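You operate a simulated robot arm through the tools that you are given. There is no shell and no other tool. Be economical: measure what you need, move in short steps, check, and stop when the job is done.

You run a simulated two-armed robot. Do the job below in one go: nothing can be reset, and whatever is moved stays where it is left.

JOB
Pack core 62 in the open carton and seal it under the press.
Fine: shut the lid, push the slide to its end, press the knob till the blue tab is on.

It is judged by the outcome, as a careful person would: the job done as asked, and still so three seconds after it is handed in. It fails if anything else is knocked over, pushed out of place, dropped, spilled or broken. A push-on lid holds only when it is set on centred and level and pressed home; a screw cap is set on level and turned clockwise until tight.

ROBOT AND FRAMES
Two 7-joint arms with fingered hands on one trunk that stands fixed in place. Base frame: the origin is at the foot of the trunk, x ahead of it, y to its left, z up. Lengths are in m, angles in rad, forces in N, time in s.
The left shoulder is at [0.2, 0.135, 1.045], the right one opposite. Payload 4 kg a hand.
The tool frame of a hand sits at the grasp point between the pads (the TCP): z along the fingers, y along the line on which they close. The tips reach 0.025 m beyond it. Largest opening 0.088 m; the body of the gripper starts 0.029 m behind the TCP. The gripper is a hand of 4 fingers: y runs from the thumb to the fingers, the wrist lies at [-0.013, -0.106, -0.174] in the tool frame.
Orientation is told as [roll, pitch, yaw] about the base's x, y, z axes, in that order, counted from this pose: with the fingers straight down and the wrist toward the robot, the tool's x, y and z point along [0, 1, 0], [1, 0, 0] and [0, 0, -1] of the base frame.

CONTROLS
- The arms move only by the tool arm_command. It takes "left_motion", "right_motion" or both (then of equal length, played together; a hand with none holds still); each is a list of rows, each an object of numbers (a shift or turn left out is 0): "x", "y", "z": the shift along the tool's x, y, z in units of 50 mm (1.0 is 50 mm); "wx", "wy", "wz": the turn, a rotation vector about the tool's x, y, z in units of 8 degrees (1.0 is 8 degrees). In form: [{"x": .., "y": .., "z": .., "wx": .., "wy": .., "wz": ..}, ...]. A call has 1 to 20 rows; each row shifts and turns the commanded pose from where the row before left it, along the tool's axes as they then stand. A call with a number of a shift or a turn outside -1 to 1 is refused whole. Each row takes 0.2 s and may step no farther than 0.05 m and 0.15 rad from the row before; otherwise, the whole call is refused. Where a pose cannot be reached the arm comes as near as it can. A force on the tool above 90 N (or 10 N above the force at the start of the call, whichever is more), or a blocked arm, ends the call early, and 0.2 s more pass. In this call time passes only in rows, and 0.2 s behind the last. It gives the time, the measured TCP pose, the force on the tool (base axes), the opening and the grip force at its end, in the units of the frame above (readings bear some noise), with the torque about the TCP (base axes, N m) and any sound that the robot's microphone picked up.
- Cameras (640 x 400 px; columns grow to the right, rows downward): "scene" is now at [0.1431, 0.0142, 1.6496]; the picture's right is [0.14, -0.99, 0.00], its down [-0.68, -0.10, -0.73] and it looks along [0.72, 0.10, -0.68] (base axes); focal length 231 px, centre (320, 200). "left" rides on the left gripper at [-0.064, -0.083, -0.098] in its tool frame; the picture's right is [-0.62, -0.37, 0.69], its down [0.71, -0.63, 0.30] and it looks along [0.32, 0.68, 0.65] (tool axes); focal length 265 px, centre (320, 200). "right" rides on the right gripper at [0.064, -0.083, -0.098] in its tool frame; the picture's right is [-0.62, 0.37, -0.69], its down [-0.71, -0.63, 0.30] and it looks along [-0.32, 0.68, 0.65] (tool axes); focal length 265 px, centre (320, 200). There is no depth. A picture from a camera that has moved, and an enlarged one, comes with that camera's place and axes in the base frame and with its lens.
- camera(camera): a new picture of that camera. It takes no simulated time.
- move_column(by): slides the trunk up (or, below 0, down) by that many m; the arms and the scene camera ride with it, the base frame stays. It gives what a move gives, with no picture.
- curl_fingers(index, middle, ring, thumb_bend, thumb_turn, hand): sets how far each is bent, from 0 (flat) to 100 (curled in); at 30 the hand is open as for a grip, at 70 the pads meet at the TCP. One left out holds its place. A second passes; each finger stops where it meets its share of the squeeze, and holds until it gets a number again. It is the only way to open and close the hand. It gives what a move gives, with no picture; readings hold the bend of each and the force on the fingers (four entries, about 0 where the hand has none), thumb and palm. thumb_turn goes from beside the hand (0) to across from the fingers (100), as for a grip.
- turn_head(pan, tilt): turns the head with the scene camera to pan (to the left, within 1.693 rad either way) and tilt (down, from -0.506 to 1.204), counted from straight ahead of the robot. It gives what a move gives.
- close_up(camera, box): a new picture of the part [left, top, right, bottom] of that camera's present view, enlarged. It takes no simulated time.
- sign_off(): hands the job in; it is judged then, once.

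Work in short steps. Places have to be worked out from the pictures, the camera data and where the tool is seen: move nearer, look again, correct. Check each grasp and each placing, and mend what went wrong. You have 120 turns and 78 pictures in all, those below and enlarged ones among them. Open the grippers and draw the arms clear of the work before you hand the job in, unless the task says otherwise; then end with one line.

The tools are called after "Emit:" as name(argument=value, ...) on one line, values as JSON. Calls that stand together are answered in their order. arm_command: Moves the arms, as the interface text tells. Its arguments: {"type":"object","properties":{"left_motion":{"type":"array","items":{"type":"object","properties":{"x":{"type":"number"},"y":{"type":"number"},"z":{"type":"number"},"wx":{"type":"number"},"wy":{"type":"number"},"wz":{"type":"number"}}}},"right_motion":{"type":"array","items":{"type":"object","properties":{"x":{"type":"number"},"y":{"type":"number"},"z":{"type":"number"},"wx":{"type":"number"},"wy":{"type":"number"},"wz":{"type":"number"}}}}},"required":[]} The other tools are called the same way: move_column (by) slides the trunk up or down; curl_fingers (index, middle, ring, thumb_bend, thumb_turn, hand) moves the fingers one by one; turn_head (pan, tilt) turns the head that bears the scene camera; camera (camera) takes a picture; close_up (camera, box) takes an enlarged picture of a part of a camera's view; sign_off () hands the job in.

At the start:

```text
time_s: 0.0
left_position: [0.5673, 0.3201, 1.4174]
left_tool_rot: [0.0, 0.0, -0.002]
left_ft_force: [0.2, 0.7, -0.5]
left_ft_torque: [-0.01, -0.01, -0.01]
left_grip_width: 0.0875
left_grip_force: 0.0
left_shape: jaw
left_bend: [30.0, 30.0, 30.0, 30.0, 98.0]
left_finger forces: [0.0, 0.0, 0.0, 0.1, 0.0, 0.1]
right_position: [0.6426, -0.1428, 1.4766]
right_tool_rot: [0.001, 0.001, 0.002]
right_ft_force: [-0.2, 0.2, -0.2]
right_ft_torque: [-0.01, 0.02, -0.02]
right_grip_width: 0.0875
right_grip_force: 0.0
right_shape: jaw
right_bend: [30.0, 30.0, 30.0, 30.0, 98.0]
right_finger forces: [0.1, 0.1, 0.0, 0.0, 0.0, 0.0]
trunk travel left (down, up): [-0.65, 0.12]
head pan, tilt: [0.141, 0.752]
```

scene: 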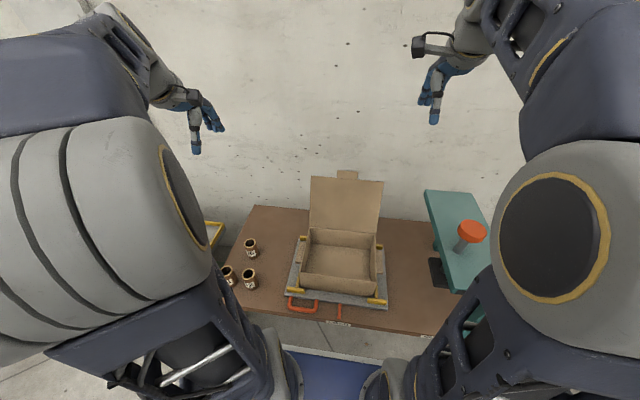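
right: 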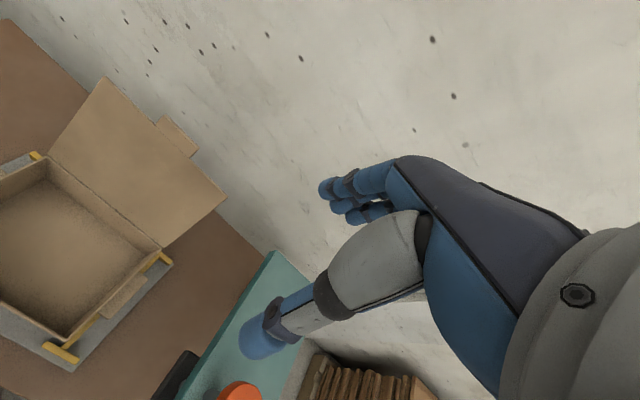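
left: 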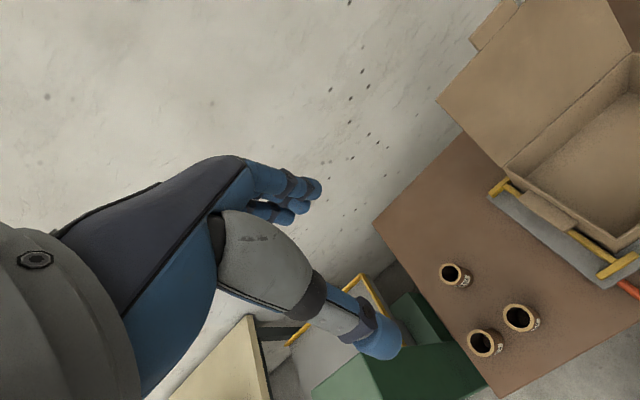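

I see three cores at left, the open carton on a slide tray in the middle, and the press at right. I'll enlarge each to read labels.

Emit:
close_up(camera="scene", box=[205, 225, 285, 295])

Emit:
close_up(camera="scene", box=[270, 160, 510, 330])

Emit:
close_up(camera="left", box=[420, 240, 560, 370])

```text
5.71 times, centred on (245, 260) of scene
camera zoom: at [0.1431, 0.0142, 1.6496], right [0.14, -0.99, 0.0], down [-0.68, -0.1, -0.73], along [0.72, 0.1, -0.68], focal length 1318 px, centre (749, -143)
```

zoom: 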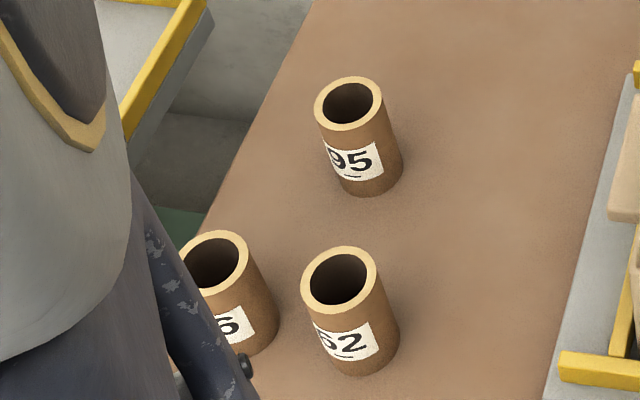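

```text
2.35 times, centred on (390, 245) of scene
camera zoom: at [0.1431, 0.0142, 1.6496], right [0.14, -0.99, 0.0], down [-0.68, -0.1, -0.73], along [0.72, 0.1, -0.68], focal length 543 px, centre (155, 94)
```

zoom: 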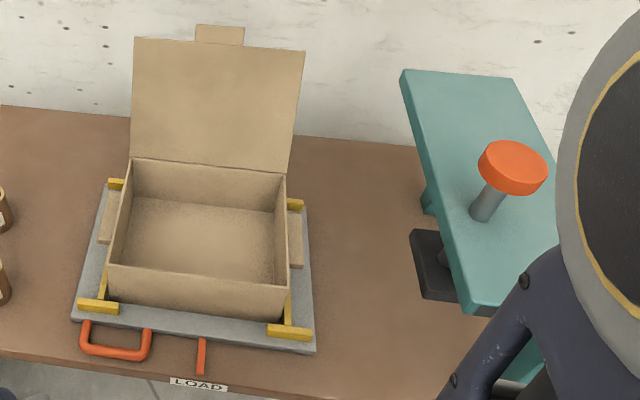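

```text
3.08 times, centred on (490, 305) of left
camera zoom: at [0.4837, 0.2559, 1.5153], right [-0.37, -0.62, -0.69], down [-0.63, 0.71, -0.3], along [0.68, 0.32, -0.65], focal length 817 px, centre (-203, -123)
```

zoom: 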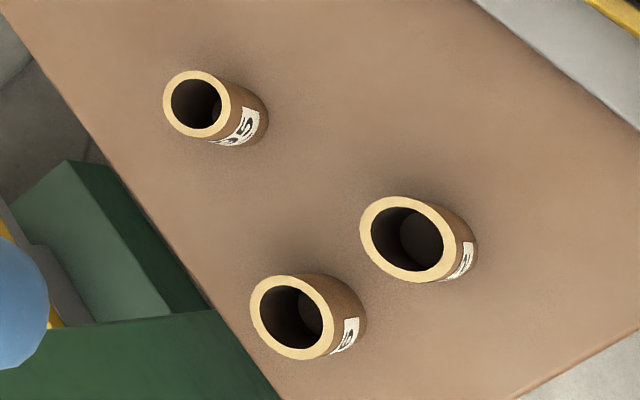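

Only one label ends in 2, so core 62 is the near-right one, with its top at about (0.548, 0.345, 0.845) by triangulating two cameras. I'll lower the left hand above it and stop high to look.

Emit:
arm_command(left_motion=[{"z": 0.9, "x": 0.05, "y": -0.04}, {"z": 0.9, "x": 0.05, "y": -0.04}, {"z": 0.9, "x": 0.05, "y": -0.04}, {"z": 0.9, "x": 0.05, "y": -0.04}, {"z": 0.9, "x": 0.05, "y": -0.04}, {"z": 0.9, "x": 0.05, "y": -0.04}, {"z": 0.9, "x": 0.05, "y": -0.04}, {"z": 0.9, "x": 0.05, "y": -0.04}, {"z": 0.9, "x": 0.1, "y": -0.07}])

Emit:
camera(camera="left")

Emit:
camera(camera="scene")

```text
time_s: 2.0
left_position: [0.5467, 0.346, 1.0105]
left_tool_rot: [-0.001, -0.001, 0.0]
left_ft_force: [0.6, 0.0, 0.2]
left_ft_torque: [0.02, 0.02, -0.01]
left_grip_width: 0.0874
left_grip_force: 0.0
left_shape: jaw
left_bend: [30.0, 30.0, 30.0, 30.0, 98.0]
left_finger forces: [0.0, 0.1, 0.0, 0.0, 0.0, 0.0]
right_position: [0.6415, -0.1432, 1.4774]
right_tool_rot: [0.001, 0.0, 0.0]
right_ft_force: [-0.7, 0.9, 0.6]
right_ft_torque: [0.01, -0.03, 0.02]
right_grip_width: 0.0874
right_grip_force: 0.0
right_shape: jaw
right_bend: [30.0, 30.0, 30.0, 30.0, 98.0]
right_finger forces: [0.0, 0.1, 0.1, 0.0, 0.0, 0.1]
trunk travel left (down, up): [-0.65, 0.12]
head pan, tilt: [0.141, 0.752]
```

```text
71 pictures are left
camera left: at [0.4636, 0.2825, 1.1095], right [-0.37, -0.62, -0.69], down [-0.63, 0.71, -0.3], along [0.68, 0.32, -0.65], focal length 265 px, centre (320, 200)
```

left: 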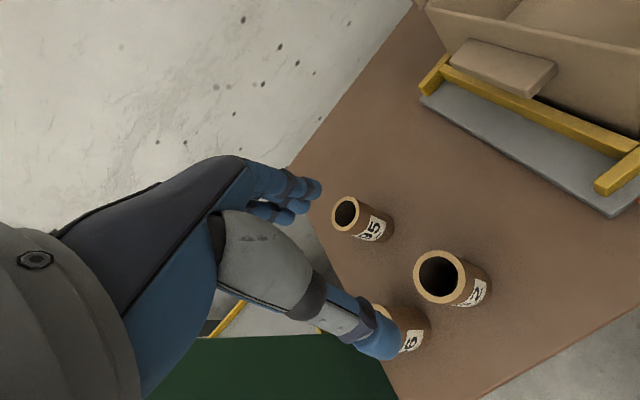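

```text
70 pictures are left
camera scene: at [0.1426, 0.0141, 1.6497], right [0.14, -0.99, 0.0], down [-0.68, -0.1, -0.73], along [0.72, 0.1, -0.68], focal length 231 px, centre (320, 200)
```

scene: 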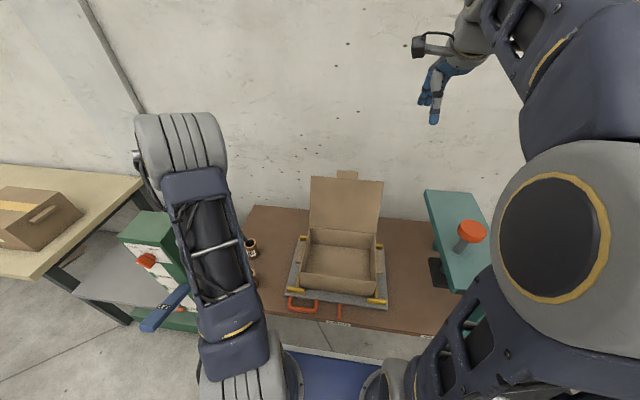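

The core is confirmed at about (0.547, 0.344), in line with the hand. I'll go down to just above its top and check the straddle.

Emit:
arm_command(left_motion=[{"z": 0.8}, {"z": 0.8}, {"z": 0.8, "x": -0.03}])

Emit:
camera(camera="left")

```text
time_s: 2.8
left_position: [0.5469, 0.3441, 0.8937]
left_tool_rot: [0.001, -0.001, 0.0]
left_ft_force: [0.0, 0.2, 0.3]
left_ft_torque: [-0.02, 0.01, 0.03]
left_grip_width: 0.0877
left_grip_force: 0.1
left_shape: jaw
left_bend: [30.0, 30.0, 30.0, 30.0, 98.0]
left_finger forces: [0.0, 0.1, 0.1, 0.0, 0.0, 0.1]
right_position: [0.6415, -0.1426, 1.4764]
right_tool_rot: [0.001, 0.001, -0.001]
right_ft_force: [-0.4, -0.3, 0.3]
right_ft_torque: [0.0, 0.04, 0.0]
right_grip_width: 0.0877
right_grip_force: 0.1
right_shape: jaw
right_bend: [30.0, 30.0, 30.0, 30.0, 98.0]
right_finger forces: [0.0, 0.0, 0.0, 0.1, 0.0, 0.1]
trunk travel left (down, up): [-0.65, 0.12]
head pan, tilt: [0.141, 0.752]
```

```text
69 pictures are left
camera left: at [0.4637, 0.2807, 0.9913], right [-0.37, -0.62, -0.69], down [-0.63, 0.72, -0.3], along [0.68, 0.32, -0.65], focal length 265 px, centre (320, 200)
```

left: 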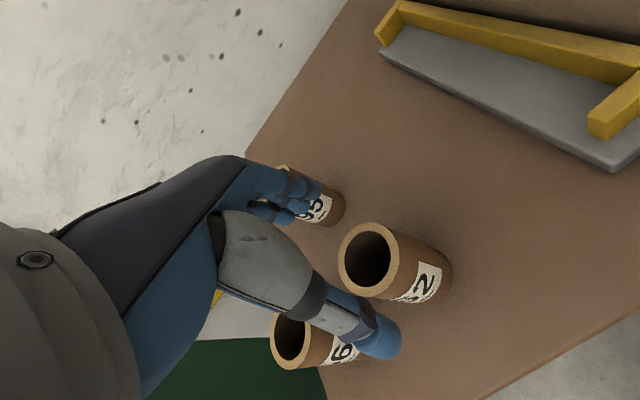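

The core sits between the thumb and fingers. I'll lower to grasp height.

Emit:
arm_command(left_motion=[{"z": 0.5}, {"z": 0.5}, {"z": 0.4}])

Emit:
camera(camera="left")

```text
time_s: 3.6
left_position: [0.5488, 0.3438, 0.8239]
left_tool_rot: [0.0, 0.0, -0.001]
left_ft_force: [0.0, -0.2, 0.4]
left_ft_torque: [0.0, 0.01, 0.01]
left_grip_width: 0.0876
left_grip_force: 0.0
left_shape: jaw
left_bend: [30.0, 30.0, 30.0, 30.0, 98.0]
left_finger forces: [0.0, 0.0, 0.0, 0.0, 0.0, 0.1]
right_position: [0.6419, -0.1431, 1.4754]
right_tool_rot: [0.001, -0.001, 0.0]
right_ft_force: [-0.6, -0.3, 0.0]
right_ft_torque: [-0.03, 0.0, -0.01]
right_grip_width: 0.0877
right_grip_force: 0.1
right_shape: jaw
right_bend: [30.0, 30.0, 30.0, 30.0, 98.0]
right_finger forces: [0.0, 0.0, 0.0, 0.1, 0.0, 0.0]
trunk travel left (down, up): [-0.65, 0.12]
head pan, tilt: [0.141, 0.752]
```

```text
68 pictures are left
camera left: at [0.4653, 0.2793, 0.9219], right [-0.37, -0.62, -0.69], down [-0.63, 0.71, -0.3], along [0.68, 0.32, -0.65], focal length 265 px, centre (320, 200)
```

left: 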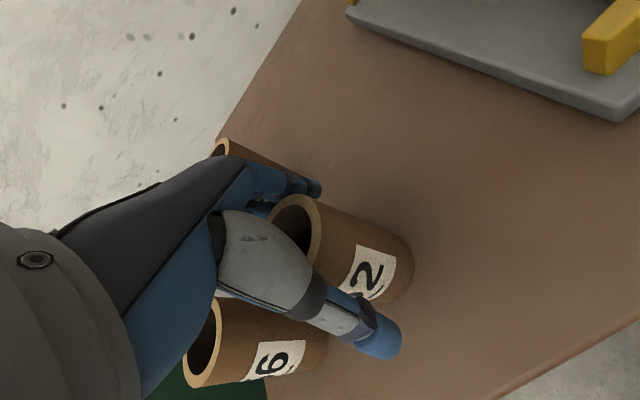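

The fingers straddle core 62 with no contact. I'll close the hand.

Emit:
curl_fingers(hand="left", index=60, middle=60, ring=60, thumb_bend=60)

```text
time_s: 4.6
left_position: [0.5484, 0.3423, 0.8241]
left_tool_rot: [0.001, 0.001, 0.001]
left_ft_force: [0.8, 0.0, 1.7]
left_ft_torque: [0.03, -0.12, -0.01]
left_grip_width: 0.0407
left_grip_force: 11.3
left_shape: fingers
left_bend: [53.0, 53.0, 58.0, 51.0, 96.0]
left_finger forces: [4.8, 5.4, 1.6, 0.1, 11.0, 0.0]
right_position: [0.6425, -0.1414, 1.477]
right_tool_rot: [0.001, 0.001, 0.001]
right_ft_force: [0.6, 0.1, -0.3]
right_ft_torque: [0.0, 0.0, -0.02]
right_grip_width: 0.0876
right_grip_force: 0.1
right_shape: jaw
right_bend: [30.0, 30.0, 30.0, 30.0, 98.0]
right_finger forces: [0.1, 0.1, 0.0, 0.1, 0.1, 0.1]
trunk travel left (down, up): [-0.65, 0.12]
head pan, tilt: [0.141, 0.752]
```

There is 11 N of grip on the core. I'll lift it and look.

Emit:
arm_command(left_motion=[{"z": -0.3}, {"z": -0.6}, {"z": -0.8}, {"z": -0.8}, {"z": -0.8}, {"z": -0.8}, {"z": -0.5}])

Emit:
camera(camera="left")

Emit:
close_up(camera="scene", box=[200, 160, 400, 330])

```text
time_s: 6.2
left_position: [0.5463, 0.3438, 1.0525]
left_tool_rot: [0.001, 0.001, 0.001]
left_ft_force: [0.2, -0.3, -0.8]
left_ft_torque: [0.01, -0.05, 0.0]
left_grip_width: 0.0403
left_grip_force: 10.6
left_shape: fingers
left_bend: [53.0, 54.0, 58.0, 51.0, 96.0]
left_finger forces: [4.5, 5.0, 1.3, 0.0, 10.6, 0.0]
right_position: [0.642, -0.1426, 1.4763]
right_tool_rot: [0.0, 0.001, 0.0]
right_ft_force: [0.1, -0.4, -1.1]
right_ft_torque: [0.01, 0.01, -0.01]
right_grip_width: 0.0876
right_grip_force: 0.1
right_shape: jaw
right_bend: [30.0, 30.0, 30.0, 30.0, 98.0]
right_finger forces: [0.0, 0.1, 0.1, 0.0, 0.1, 0.0]
trunk travel left (down, up): [-0.65, 0.12]
head pan, tilt: [0.141, 0.752]
```

```text
67 pictures are left
camera left: at [0.4636, 0.2794, 1.1505], right [-0.37, -0.62, -0.69], down [-0.63, 0.71, -0.3], along [0.68, 0.32, -0.65], focal length 265 px, centre (320, 200)
```

left: 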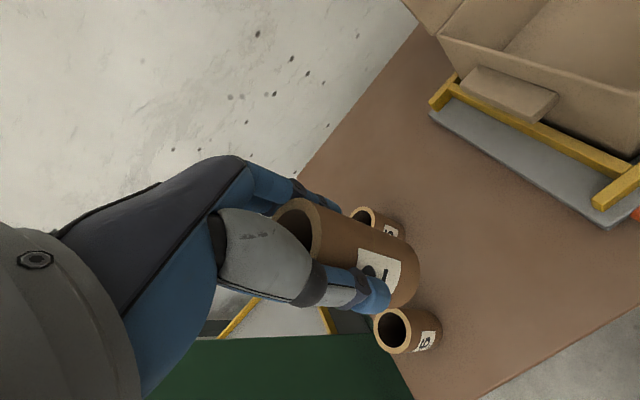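

```text
2.35 times, centred on (300, 245) of scene
camera zoom: at [0.1434, 0.0143, 1.6495], right [0.14, -0.99, 0.0], down [-0.68, -0.1, -0.73], along [0.72, 0.1, -0.68], focal length 543 px, centre (367, 94)
```

zoom: 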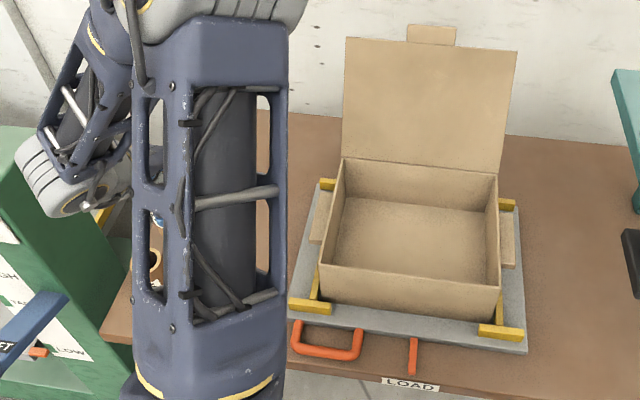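

The rim is at about z 0.882, x 0.56–0.772 and y −0.13–0.14, with the floor at about 0.775. The standing core, about 0.095 tall, fits. I'll carry it above the carton centre.

Emit:
arm_command(left_motion=[{"x": -0.5, "y": 0.15}, {"x": -0.8, "y": 0.3}, {"x": -0.8, "y": 0.3}, {"x": -0.8, "y": 0.3}, {"x": -0.8, "y": 0.3}, {"x": -0.8, "y": 0.3}, {"x": -0.8, "y": 0.3}, {"x": -0.8, "y": 0.3}, {"x": -0.5, "y": 0.2}])

Emit:
camera(camera="left")

Emit:
camera(camera="scene")

Emit:
camera(camera="right")

```text
time_s: 8.2
left_position: [0.6702, 0.0128, 1.0507]
left_tool_rot: [0.0, 0.0, 0.001]
left_ft_force: [-0.3, 0.0, -0.9]
left_ft_torque: [-0.01, 0.04, 0.03]
left_grip_width: 0.04
left_grip_force: 10.2
left_shape: fingers
left_bend: [53.0, 54.0, 58.0, 51.0, 96.0]
left_finger forces: [4.4, 4.8, 1.3, 0.0, 10.1, 0.0]
right_position: [0.6435, -0.1429, 1.4756]
right_tool_rot: [0.0, 0.0, 0.0]
right_ft_force: [-0.6, 0.5, -0.2]
right_ft_torque: [-0.03, -0.02, -0.01]
right_grip_width: 0.0875
right_grip_force: 0.1
right_shape: jaw
right_bend: [30.0, 30.0, 30.0, 30.0, 98.0]
right_finger forces: [0.0, 0.0, 0.0, 0.1, 0.0, 0.0]
trunk travel left (down, up): [-0.65, 0.12]
head pan, tilt: [0.141, 0.752]
```

```text
65 pictures are left
camera left: at [0.5877, -0.0513, 1.1493], right [-0.37, -0.62, -0.69], down [-0.63, 0.71, -0.3], along [0.68, 0.32, -0.65], focal length 265 px, centre (320, 200)
```

left: 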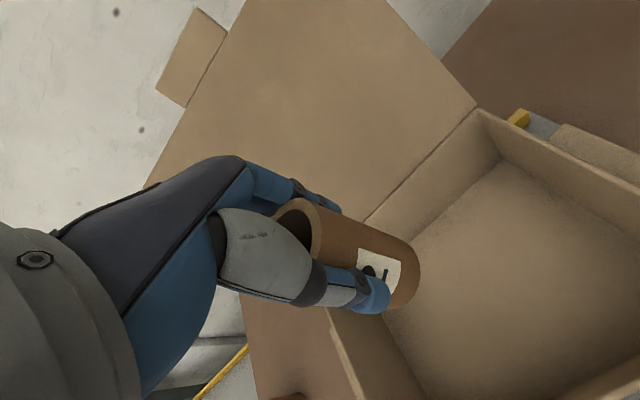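

```text
64 pictures are left
camera scene: at [0.1431, 0.0144, 1.6496], right [0.14, -0.99, 0.0], down [-0.68, -0.1, -0.73], along [0.72, 0.1, -0.68], focal length 231 px, centre (320, 200)
```

scene: 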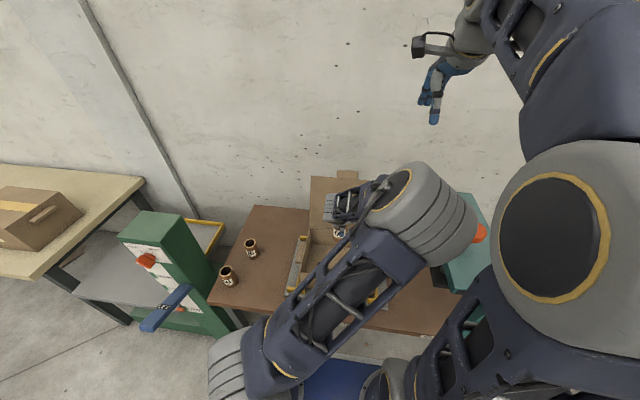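

```text
63 pictures are left
camera right: at [0.5585, -0.0788, 1.5745], right [0.37, -0.62, 0.69], down [-0.63, -0.71, -0.3], along [0.68, -0.32, -0.65], focal length 265 px, centre (320, 200)
```

right: 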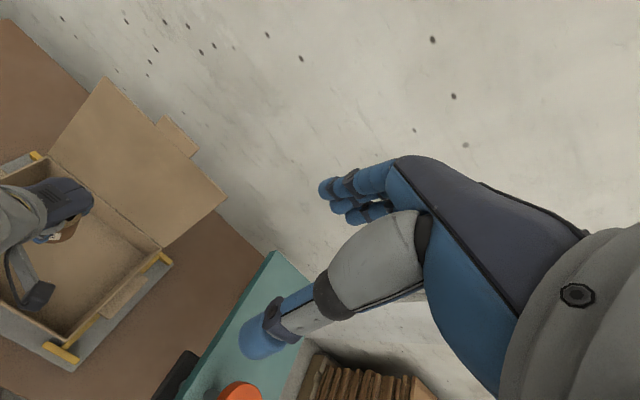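

The core is over the carton centre. I'll lower it partway and check clearance to the walls.

Emit:
arm_command(left_motion=[{"z": 0.6}, {"z": 0.8}, {"z": 0.8}, {"z": 0.6}, {"z": 0.3}])

Emit:
camera(camera="left")

Emit:
close_up(camera="right", box=[0, 120, 180, 400])

```text
time_s: 9.4
left_position: [0.6688, 0.0123, 0.896]
left_tool_rot: [-0.002, 0.0, 0.001]
left_ft_force: [-0.5, 0.1, -0.4]
left_ft_torque: [-0.01, -0.02, -0.01]
left_grip_width: 0.0399
left_grip_force: 10.2
left_shape: fingers
left_bend: [53.0, 54.0, 58.0, 51.0, 96.0]
left_finger forces: [4.4, 4.8, 1.3, 0.0, 10.1, 0.1]
right_position: [0.6409, -0.1423, 1.4771]
right_tool_rot: [0.001, 0.001, 0.001]
right_ft_force: [0.5, -0.3, -0.6]
right_ft_torque: [0.01, -0.02, -0.03]
right_grip_width: 0.0879
right_grip_force: 0.1
right_shape: jaw
right_bend: [30.0, 30.0, 30.0, 30.0, 98.0]
right_finger forces: [0.0, 0.0, 0.0, 0.0, 0.1, 0.1]
trunk travel left (down, up): [-0.65, 0.12]
head pan, tilt: [0.141, 0.752]
```

```text
62 pictures are left
camera left: at [0.5869, -0.0523, 0.9956], right [-0.37, -0.62, -0.69], down [-0.63, 0.71, -0.31], along [0.68, 0.32, -0.65], focal length 265 px, centre (320, 200)
```

left: 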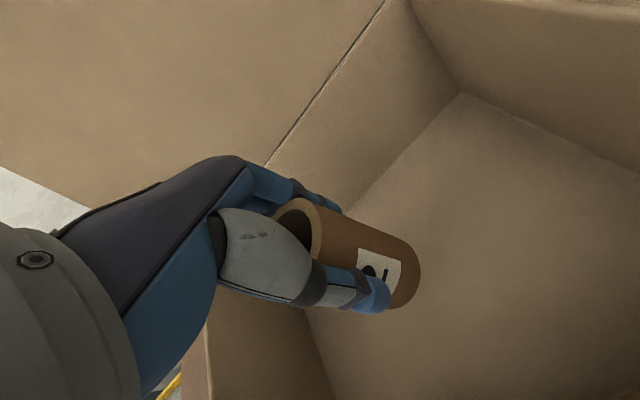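

```text
1.43 times, centred on (90, 260) of right
camera zoom: at [0.5584, -0.079, 1.5746], right [0.37, -0.62, 0.69], down [-0.63, -0.71, -0.3], along [0.68, -0.32, -0.65], focal length 379 px, centre (649, 114)
```

zoom: 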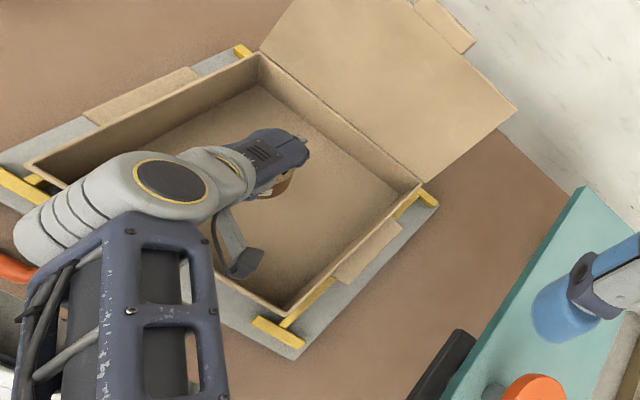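

Everything is clear inside the carton. I'll go down gently, expecting floor contact near TCP z 0.85.

Emit:
arm_command(left_motion=[{"z": 0.25}, {"z": 0.25}, {"z": 0.15}, {"z": 0.1}, {"z": 0.05}])

Emit:
camera(camera="left")

```text
time_s: 10.6
left_position: [0.6692, 0.0126, 0.8553]
left_tool_rot: [0.0, 0.0, 0.001]
left_ft_force: [0.8, 0.7, -0.3]
left_ft_torque: [-0.03, -0.02, -0.03]
left_grip_width: 0.0404
left_grip_force: 10.3
left_shape: fingers
left_bend: [53.0, 54.0, 58.0, 51.0, 96.0]
left_finger forces: [4.4, 4.8, 1.3, 0.1, 10.0, 0.0]
right_position: [0.6427, -0.1432, 1.4768]
right_tool_rot: [0.0, -0.001, 0.001]
right_ft_force: [0.2, 0.5, 0.3]
right_ft_torque: [-0.01, -0.03, 0.01]
right_grip_width: 0.0877
right_grip_force: 0.0
right_shape: jaw
right_bend: [30.0, 30.0, 30.0, 30.0, 98.0]
right_finger forces: [0.0, 0.1, 0.0, 0.1, 0.1, 0.0]
trunk travel left (down, up): [-0.65, 0.12]
head pan, tilt: [0.141, 0.752]
```

```text
60 pictures are left
camera left: at [0.5862, -0.051, 0.9547], right [-0.37, -0.62, -0.69], down [-0.63, 0.71, -0.3], along [0.68, 0.32, -0.65], focal length 265 px, centre (320, 200)
```

left: 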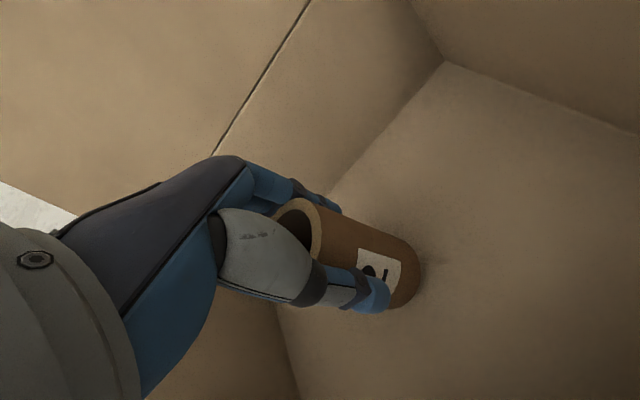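

No contact yet, but the contact shadow is close. I'll continue in 2 mm steps.

Emit:
arm_command(left_motion=[{"z": 0.04}, {"z": 0.04}, {"z": 0.04}, {"z": 0.04}])

```text
time_s: 11.6
left_position: [0.6692, 0.0123, 0.8495]
left_tool_rot: [-0.001, 0.0, 0.0]
left_ft_force: [-0.9, -0.4, 1.4]
left_ft_torque: [0.05, -0.04, -0.01]
left_grip_width: 0.0399
left_grip_force: 10.3
left_shape: fingers
left_bend: [53.0, 54.0, 58.0, 51.0, 96.0]
left_finger forces: [4.4, 4.8, 1.3, 0.0, 10.6, 0.1]
right_position: [0.6431, -0.1431, 1.4765]
right_tool_rot: [0.002, 0.0, -0.002]
right_ft_force: [-0.3, -0.1, -0.4]
right_ft_torque: [-0.02, -0.03, 0.0]
right_grip_width: 0.0877
right_grip_force: 0.0
right_shape: jaw
right_bend: [30.0, 30.0, 30.0, 30.0, 98.0]
right_finger forces: [0.0, 0.0, 0.0, 0.0, 0.0, 0.0]
trunk travel left (down, up): [-0.65, 0.12]
head pan, tilt: [0.141, 0.752]
```

The force is only +1.4 N, so contact may be starting. I'll go a few more mm to confirm it.

Emit:
arm_command(left_motion=[{"z": 0.04}, {"z": 0.04}])

```text
time_s: 12.2
left_position: [0.6693, 0.0125, 0.8459]
left_tool_rot: [-0.001, -0.003, 0.0]
left_ft_force: [-3.2, -2.1, 17.1]
left_ft_torque: [0.09, -0.16, 0.0]
left_grip_width: 0.0398
left_grip_force: 12.1
left_shape: fingers
left_bend: [54.0, 54.0, 59.0, 52.0, 96.0]
left_finger forces: [4.0, 5.4, 1.4, 0.0, 13.6, 0.0]
right_position: [0.6414, -0.1429, 1.4777]
right_tool_rot: [0.001, -0.002, -0.001]
right_ft_force: [0.0, 0.5, -0.2]
right_ft_torque: [-0.03, -0.01, 0.03]
right_grip_width: 0.0875
right_grip_force: 0.0
right_shape: jaw
right_bend: [30.0, 30.0, 30.0, 30.0, 98.0]
right_finger forces: [0.1, 0.1, 0.0, 0.1, 0.1, 0.0]
trunk travel left (down, up): [-0.65, 0.12]
head pan, tilt: [0.141, 0.752]
```

The core is seated at 17 N. I'll back off 2 mm and then release.

Emit:
arm_command(left_motion=[{"z": -0.04}])

Emit:
curl_fingers(hand="left", index=30, middle=30, ring=30, thumb_bend=30)

Emit:
camera(camera="left")

```text
time_s: 12.6
left_position: [0.6702, 0.0125, 0.8472]
left_tool_rot: [0.0, 0.002, -0.001]
left_ft_force: [-0.2, -1.5, 10.7]
left_ft_torque: [0.01, -0.24, -0.03]
left_grip_width: 0.0399
left_grip_force: 12.1
left_shape: fingers
left_bend: [54.0, 54.0, 59.0, 52.0, 96.0]
left_finger forces: [5.0, 5.9, 1.5, 0.0, 11.8, 0.1]
right_position: [0.642, -0.1428, 1.4772]
right_tool_rot: [-0.001, 0.001, 0.0]
right_ft_force: [0.5, -0.3, -0.3]
right_ft_torque: [0.04, 0.03, 0.01]
right_grip_width: 0.0875
right_grip_force: 0.0
right_shape: jaw
right_bend: [30.0, 30.0, 30.0, 30.0, 98.0]
right_finger forces: [0.1, 0.0, 0.0, 0.1, 0.0, 0.0]
trunk travel left (down, up): [-0.65, 0.12]
head pan, tilt: [0.141, 0.752]
```

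```text
time_s: 13.6
left_position: [0.6693, 0.0128, 0.846]
left_tool_rot: [0.0, 0.0, 0.0]
left_ft_force: [0.2, 1.3, 0.2]
left_ft_torque: [0.0, 0.01, 0.0]
left_grip_width: 0.0846
left_grip_force: 0.0
left_shape: fingers
left_bend: [30.0, 30.0, 30.0, 30.0, 97.0]
left_finger forces: [0.0, 0.0, 0.1, 0.0, 0.1, 0.0]
right_position: [0.6422, -0.1428, 1.476]
right_tool_rot: [-0.001, 0.0, -0.002]
right_ft_force: [-0.2, -0.5, 0.2]
right_ft_torque: [0.0, -0.04, 0.0]
right_grip_width: 0.0875
right_grip_force: 0.1
right_shape: jaw
right_bend: [30.0, 30.0, 30.0, 30.0, 98.0]
right_finger forces: [0.0, 0.0, 0.0, 0.1, 0.0, 0.1]
trunk travel left (down, up): [-0.65, 0.12]
head pan, tilt: [0.141, 0.752]
```

```text
59 pictures are left
camera left: at [0.5865, -0.051, 0.9455], right [-0.37, -0.62, -0.69], down [-0.63, 0.71, -0.3], along [0.68, 0.32, -0.65], focal length 265 px, centre (320, 200)
```

left: 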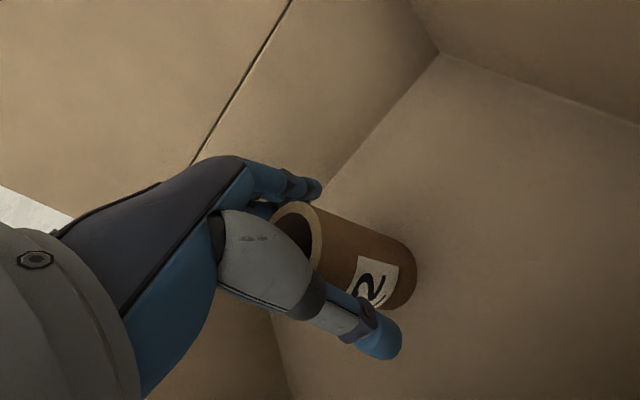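

The core stands free in the open hand. I'll raise the hand straight up and move it back over the left side.

Emit:
arm_command(left_motion=[{"z": -0.4}, {"z": -0.8}, {"z": -0.9}, {"z": -0.9}, {"z": -0.9}, {"z": -0.9}, {"x": 0.9}, {"x": 0.9}, {"x": 0.9}, {"x": 0.9}, {"x": 0.9}, {"x": 0.9}])

Emit:
close_up(camera="scene", box=[270, 160, 510, 330])

Emit:
camera(camera="left")

```text
time_s: 16.2
left_position: [0.6697, 0.2837, 1.0877]
left_tool_rot: [-0.001, 0.0, 0.0]
left_ft_force: [-0.5, 0.4, 0.7]
left_ft_torque: [0.03, 0.0, 0.01]
left_grip_width: 0.0847
left_grip_force: 0.0
left_shape: fingers
left_bend: [30.0, 30.0, 30.0, 30.0, 97.0]
left_finger forces: [0.0, 0.0, 0.0, 0.1, 0.0, 0.0]
right_position: [0.6416, -0.1441, 1.4762]
right_tool_rot: [0.0, 0.0, -0.002]
right_ft_force: [-0.6, -0.2, 0.4]
right_ft_torque: [0.03, 0.01, 0.0]
right_grip_width: 0.0874
right_grip_force: 0.2
right_shape: jaw
right_bend: [30.0, 30.0, 30.0, 30.0, 98.0]
right_finger forces: [0.0, 0.0, 0.0, 0.0, 0.1, 0.1]
trunk travel left (down, up): [-0.65, 0.12]
head pan, tilt: [0.141, 0.752]
```

```text
2.35 times, centred on (390, 245) of scene
camera zoom: at [0.143, 0.0136, 1.6496], right [0.14, -0.99, 0.0], down [-0.68, -0.1, -0.73], along [0.72, 0.1, -0.68], focal length 543 px, centre (155, 94)
```

zoom: 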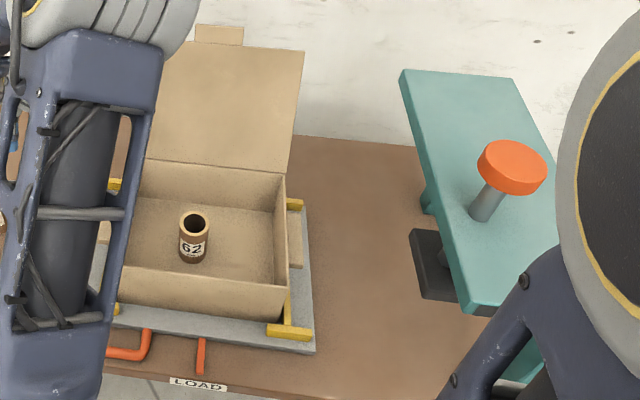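

```text
57 pictures are left
camera left: at [0.5863, 0.2198, 1.1862], right [-0.37, -0.62, -0.69], down [-0.63, 0.72, -0.3], along [0.68, 0.32, -0.65], focal length 265 px, centre (320, 200)
```

left: 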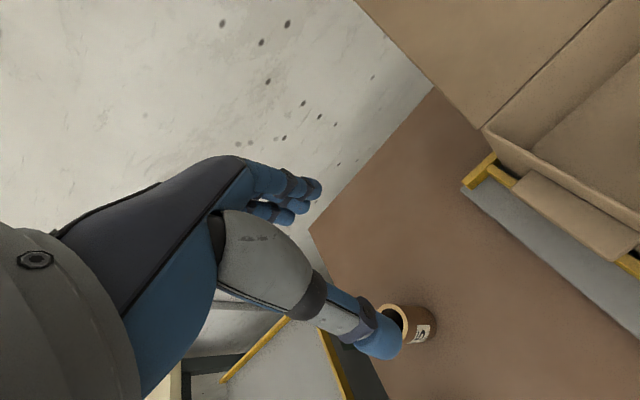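

Core 62 stands in the carton, label readable. The lid leans back about 22°, with its top edge at about (0.861, y, 1.097). I'll bring the left hand above that edge, to straddle it with the fingers behind and thumb in front at y≈0.08.

Emit:
arm_command(left_motion=[{"z": -0.8}, {"z": -0.8}, {"z": -0.8}, {"z": -0.8}, {"y": 0.58, "x": -0.583}, {"y": 0.58, "x": -0.583}, {"y": 0.58, "x": -0.583}, {"y": 0.58, "x": -0.583}, {"y": 0.58, "x": -0.583}, {"y": 0.58, "x": -0.583}, {"y": 0.58, "x": -0.583}])

Emit:
camera(camera="left")

Emit:
camera(camera="right")

```text
time_s: 18.6
left_position: [0.871, 0.0809, 1.2462]
left_tool_rot: [0.0, 0.0, 0.001]
left_ft_force: [-0.2, 0.5, -0.5]
left_ft_torque: [0.01, -0.02, 0.01]
left_grip_width: 0.0845
left_grip_force: 0.1
left_shape: fingers
left_bend: [30.0, 30.0, 30.0, 30.0, 97.0]
left_finger forces: [0.0, 0.0, 0.1, 0.1, 0.0, 0.0]
right_position: [0.6426, -0.1429, 1.477]
right_tool_rot: [-0.001, 0.0, 0.0]
right_ft_force: [-1.1, 0.0, -0.5]
right_ft_torque: [-0.02, -0.02, 0.02]
right_grip_width: 0.0878
right_grip_force: 0.0
right_shape: jaw
right_bend: [30.0, 30.0, 30.0, 30.0, 98.0]
right_finger forces: [0.0, 0.0, 0.1, 0.0, 0.0, 0.1]
trunk travel left (down, up): [-0.65, 0.12]
head pan, tilt: [0.141, 0.752]
```

```text
56 pictures are left
camera left: at [0.7886, 0.0166, 1.3448], right [-0.37, -0.62, -0.69], down [-0.63, 0.71, -0.3], along [0.68, 0.32, -0.65], focal length 265 px, centre (320, 200)
```

left: 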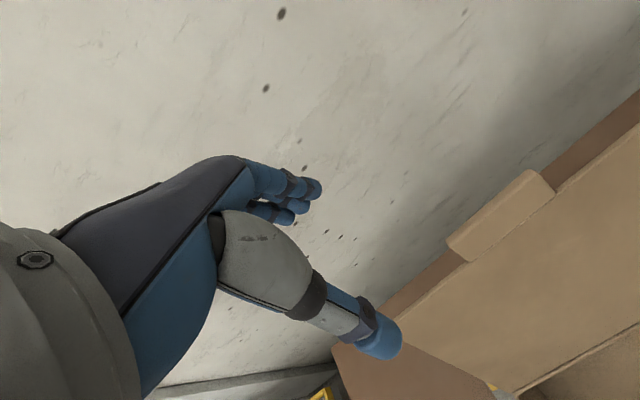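

```text
55 pictures are left
camera right: at [0.5582, -0.0787, 1.5746], right [0.37, -0.62, 0.69], down [-0.63, -0.71, -0.3], along [0.68, -0.32, -0.65], focal length 265 px, centre (320, 200)
```

right: 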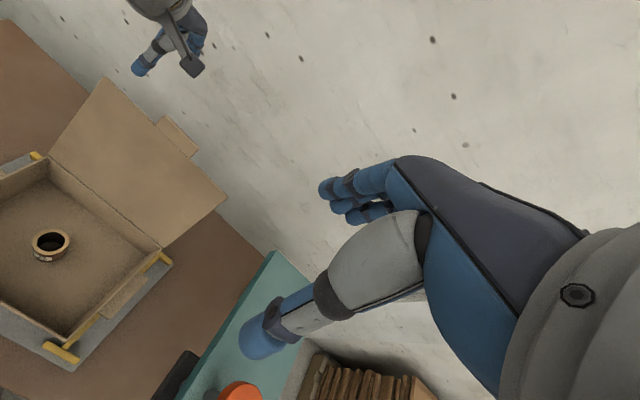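

Lid top-corner prediction matches the picture. I'll lower to just above the edge and look.

Emit:
arm_command(left_motion=[{"z": 0.8}, {"z": 0.8}, {"z": 0.5}])

Emit:
camera(camera="left")

Emit:
close_up(camera="right", box=[60, 0, 260, 200])

```text
time_s: 19.4
left_position: [0.871, 0.0789, 1.1416]
left_tool_rot: [0.0, 0.001, 0.001]
left_ft_force: [-0.1, 0.5, 0.4]
left_ft_torque: [0.01, 0.0, -0.02]
left_grip_width: 0.0847
left_grip_force: 0.0
left_shape: fingers
left_bend: [30.0, 30.0, 30.0, 30.0, 97.0]
left_finger forces: [0.1, 0.1, 0.0, 0.0, 0.1, 0.0]
right_position: [0.6427, -0.1431, 1.4766]
right_tool_rot: [-0.001, 0.001, 0.001]
right_ft_force: [0.2, -0.1, -0.5]
right_ft_torque: [0.02, -0.01, -0.05]
right_grip_width: 0.0878
right_grip_force: 0.0
right_shape: jaw
right_bend: [30.0, 30.0, 30.0, 30.0, 98.0]
right_finger forces: [0.1, 0.1, 0.0, 0.0, 0.0, 0.0]
trunk travel left (down, up): [-0.65, 0.12]
head pan, tilt: [0.141, 0.752]
```

```text
54 pictures are left
camera left: at [0.7885, 0.0152, 1.2405], right [-0.37, -0.62, -0.69], down [-0.63, 0.71, -0.3], along [0.68, 0.32, -0.65], focal length 265 px, centre (320, 200)
```

left: 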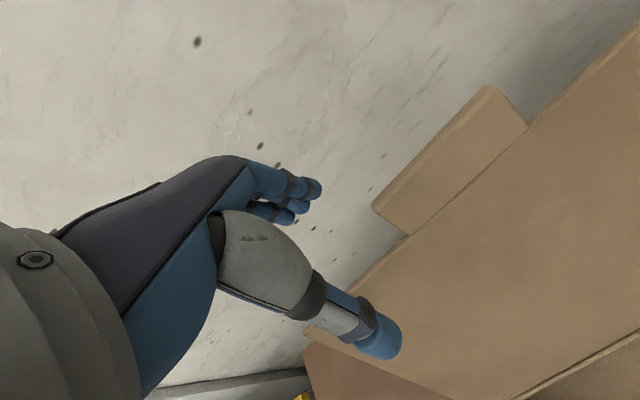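

```text
2.00 times, centred on (160, 100) of right
camera zoom: at [0.5584, -0.0791, 1.5746], right [0.37, -0.62, 0.69], down [-0.63, -0.71, -0.3], along [0.68, -0.32, -0.65], focal length 531 px, centre (640, 400)
```

zoom: 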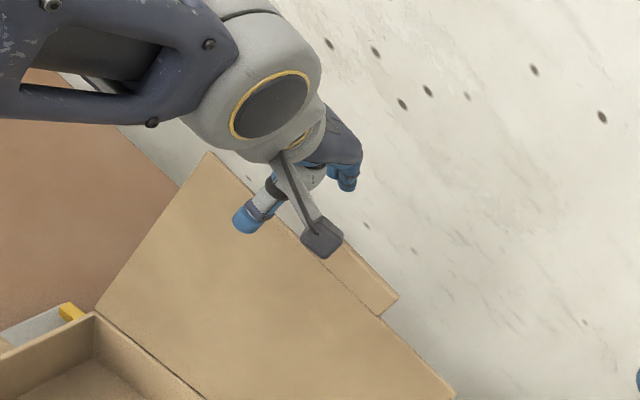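

The edge is between thumb and fingers. I'll lower 42 mm and start pulling toward the robot, checking force.

Emit:
arm_command(left_motion=[{"z": 0.42}, {"z": 0.42}, {"y": -0.4}, {"y": -0.4}, {"y": -0.4}, {"y": -0.4}])

Emit:
close_up(camera="right", box=[0, 0, 260, 260])

```text
time_s: 20.8
left_position: [0.7926, 0.0792, 1.0988]
left_tool_rot: [0.0, -0.002, 0.001]
left_ft_force: [0.6, -0.1, 1.1]
left_ft_torque: [-0.02, -0.04, -0.04]
left_grip_width: 0.0851
left_grip_force: 0.8
left_shape: fingers
left_bend: [30.0, 30.0, 30.0, 30.0, 97.0]
left_finger forces: [1.3, 0.0, 0.0, 0.0, 0.1, 0.0]
right_position: [0.6426, -0.1428, 1.476]
right_tool_rot: [-0.001, 0.0, 0.0]
right_ft_force: [-0.1, 0.2, 0.1]
right_ft_torque: [0.01, -0.02, 0.01]
right_grip_width: 0.0879
right_grip_force: 0.1
right_shape: jaw
right_bend: [30.0, 30.0, 30.0, 30.0, 98.0]
right_finger forces: [0.1, 0.1, 0.0, 0.0, 0.0, 0.0]
trunk travel left (down, up): [-0.65, 0.12]
head pan, tilt: [0.141, 0.752]
```

```text
1.54 times, centred on (130, 130) of right
camera zoom: at [0.5586, -0.0791, 1.5745], right [0.37, -0.62, 0.69], down [-0.63, -0.71, -0.3], along [0.68, -0.32, -0.65], focal length 408 px, centre (612, 308)
```

zoom: 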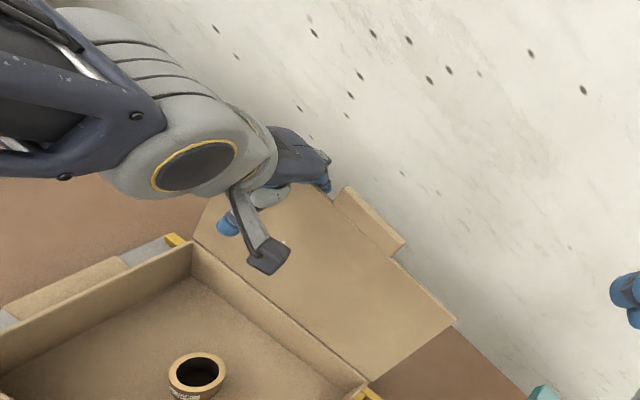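

The lid is moving with the fingers at about 1 N. I'll continue pulling past vertical.

Emit:
arm_command(left_motion=[{"y": -0.4}, {"y": -0.4}, {"y": -0.4}, {"y": -0.4}, {"y": -0.4}, {"y": -0.4}, {"y": -0.4}, {"y": -0.4}, {"y": -0.4}])

Emit:
close_up(camera="right", box=[0, 0, 260, 400])

Emit:
camera(camera="left")

```text
time_s: 22.8
left_position: [0.6136, 0.0796, 1.1009]
left_tool_rot: [0.0, -0.003, 0.001]
left_ft_force: [0.3, 0.0, 0.4]
left_ft_torque: [-0.02, 0.02, 0.0]
left_grip_width: 0.0848
left_grip_force: 0.1
left_shape: fingers
left_bend: [30.0, 30.0, 30.0, 30.0, 97.0]
left_finger forces: [0.1, 0.0, 0.0, 0.0, 0.1, 0.0]
right_position: [0.6421, -0.1427, 1.4757]
right_tool_rot: [-0.001, 0.0, -0.001]
right_ft_force: [0.5, -0.5, -0.1]
right_ft_torque: [0.01, 0.0, 0.01]
right_grip_width: 0.0875
right_grip_force: 0.1
right_shape: jaw
right_bend: [30.0, 30.0, 30.0, 30.0, 98.0]
right_finger forces: [0.1, 0.1, 0.0, 0.1, 0.1, 0.0]
trunk travel left (down, up): [-0.65, 0.12]
head pan, tilt: [0.141, 0.752]
```

```text
1.00 times, centred on (130, 200) of right (not enlarged: the box is as wide or as high as the picture)
camera zoom: at [0.5586, -0.0792, 1.5744], right [0.37, -0.62, 0.69], down [-0.63, -0.71, -0.3], along [0.68, -0.32, -0.65], focal length 265 px, centre (510, 200)
```

zoom: 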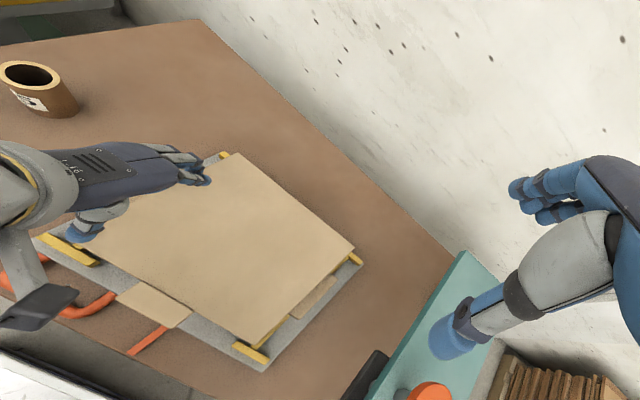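

```text
50 pictures are left
camera left: at [0.5297, 0.0157, 1.1987], right [-0.37, -0.62, -0.69], down [-0.63, 0.71, -0.3], along [0.68, 0.32, -0.65], focal length 265 px, centre (320, 200)
```

left: 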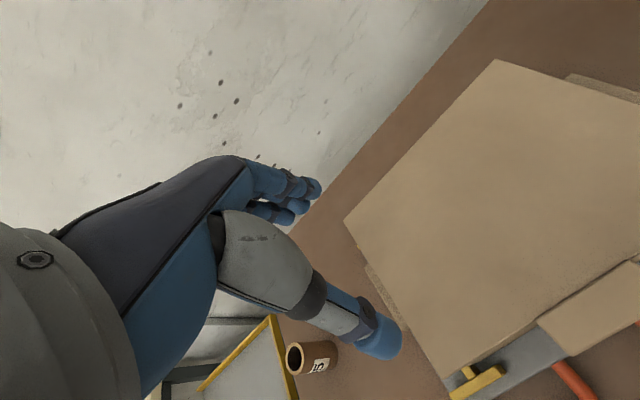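

The lid has dropped shut. I'll move the hand aside and inspect how it closed.

Emit:
arm_command(left_motion=[{"z": -0.5}, {"x": 0.9}, {"x": 0.9}, {"x": 0.9}, {"x": 0.9}, {"x": 0.5}])

Emit:
camera(camera="scene")

Emit:
close_up(camera="scene", box=[270, 210, 410, 330])

```text
time_s: 24.2
left_position: [0.6143, 0.2838, 1.1247]
left_tool_rot: [0.002, -0.001, -0.003]
left_ft_force: [-0.1, -0.6, 0.3]
left_ft_torque: [0.03, 0.0, 0.0]
left_grip_width: 0.0846
left_grip_force: 0.1
left_shape: fingers
left_bend: [30.0, 30.0, 30.0, 30.0, 98.0]
left_finger forces: [0.0, 0.0, 0.0, 0.0, 0.0, 0.1]
right_position: [0.643, -0.1433, 1.4763]
right_tool_rot: [0.001, 0.0, -0.001]
right_ft_force: [0.6, -0.6, 0.0]
right_ft_torque: [0.04, -0.02, -0.01]
right_grip_width: 0.0877
right_grip_force: 0.1
right_shape: jaw
right_bend: [30.0, 30.0, 30.0, 30.0, 98.0]
right_finger forces: [0.0, 0.0, 0.0, 0.1, 0.0, 0.1]
trunk travel left (down, up): [-0.65, 0.12]
head pan, tilt: [0.141, 0.752]
```

```text
49 pictures are left
camera scene: at [0.1434, 0.0133, 1.6496], right [0.14, -0.99, 0.0], down [-0.68, -0.1, -0.73], along [0.72, 0.1, -0.68], focal length 231 px, centre (320, 200)
```

scene: 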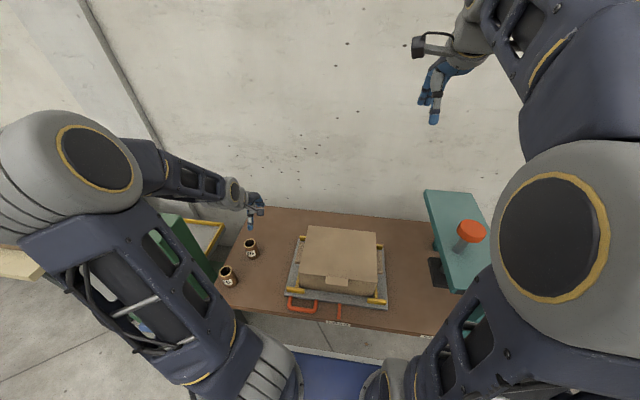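

```text
3.33 times, centred on (340, 270) of scene
camera zoom: at [0.1434, 0.0133, 1.6496], right [0.14, -0.99, 0.0], down [-0.68, -0.1, -0.73], along [0.72, 0.1, -0.68], focal length 769 px, centre (253, -33)
```

zoom: 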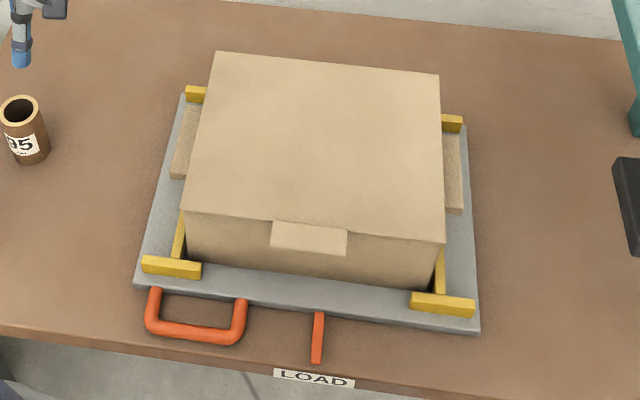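

The lid lies flat and shut, spanning x 0.556–0.786 at z≈0.885. I'll lightly press it with the left fingertips to be sure it is home.

Emit:
arm_command(left_motion=[{"x": -0.9}, {"x": -0.9}, {"x": -0.9}, {"x": -0.9}, {"x": -0.9}, {"x": -0.6}, {"z": 0.8}, {"z": 0.8}, {"z": 0.8}, {"z": 0.8}, {"z": 0.5}])

Emit:
arm_command(left_motion=[{"z": 0.1}, {"z": 0.1}, {"z": 0.1}, {"z": 0.1}])

Emit:
camera(camera="left")

```text
time_s: 26.6
left_position: [0.6128, 0.0299, 0.9383]
left_tool_rot: [0.0, 0.0, 0.0]
left_ft_force: [0.6, -0.4, -0.1]
left_ft_torque: [-0.02, 0.02, 0.0]
left_grip_width: 0.0848
left_grip_force: 0.0
left_shape: fingers
left_bend: [30.0, 30.0, 30.0, 30.0, 97.0]
left_finger forces: [0.0, 0.1, 0.1, 0.0, 0.0, 0.0]
right_position: [0.6424, -0.1428, 1.4771]
right_tool_rot: [0.0, -0.001, 0.002]
right_ft_force: [-0.6, 0.8, 0.2]
right_ft_torque: [0.03, 0.02, -0.01]
right_grip_width: 0.0876
right_grip_force: 0.0
right_shape: jaw
right_bend: [30.0, 30.0, 30.0, 30.0, 98.0]
right_finger forces: [0.0, 0.0, 0.1, 0.1, 0.1, 0.1]
trunk travel left (down, up): [-0.65, 0.12]
head pan, tilt: [0.141, 0.752]
```

```text
time_s: 27.6
left_position: [0.6129, 0.0298, 0.9215]
left_tool_rot: [0.0, -0.002, -0.001]
left_ft_force: [-2.9, -0.3, 13.1]
left_ft_torque: [0.13, -0.66, 0.01]
left_grip_width: 0.0848
left_grip_force: 6.3
left_shape: fingers
left_bend: [30.0, 30.0, 30.0, 30.0, 97.0]
left_finger forces: [0.0, 13.0, 0.0, 0.0, 0.0, 0.0]
right_position: [0.6419, -0.1428, 1.4771]
right_tool_rot: [0.0, 0.0, 0.001]
right_ft_force: [-0.4, -1.1, -0.5]
right_ft_torque: [-0.02, 0.03, -0.01]
right_grip_width: 0.0875
right_grip_force: 0.0
right_shape: jaw
right_bend: [30.0, 30.0, 30.0, 30.0, 98.0]
right_finger forces: [0.0, 0.0, 0.0, 0.0, 0.0, 0.0]
trunk travel left (down, up): [-0.65, 0.12]
head pan, tilt: [0.141, 0.752]
```

```text
47 pictures are left
camera left: at [0.53, -0.0346, 1.0197], right [-0.37, -0.62, -0.69], down [-0.63, 0.71, -0.31], along [0.69, 0.32, -0.65], focal length 265 px, centre (320, 200)
```

left: 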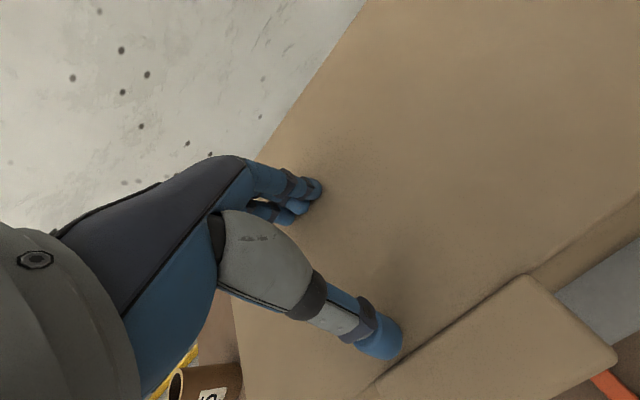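

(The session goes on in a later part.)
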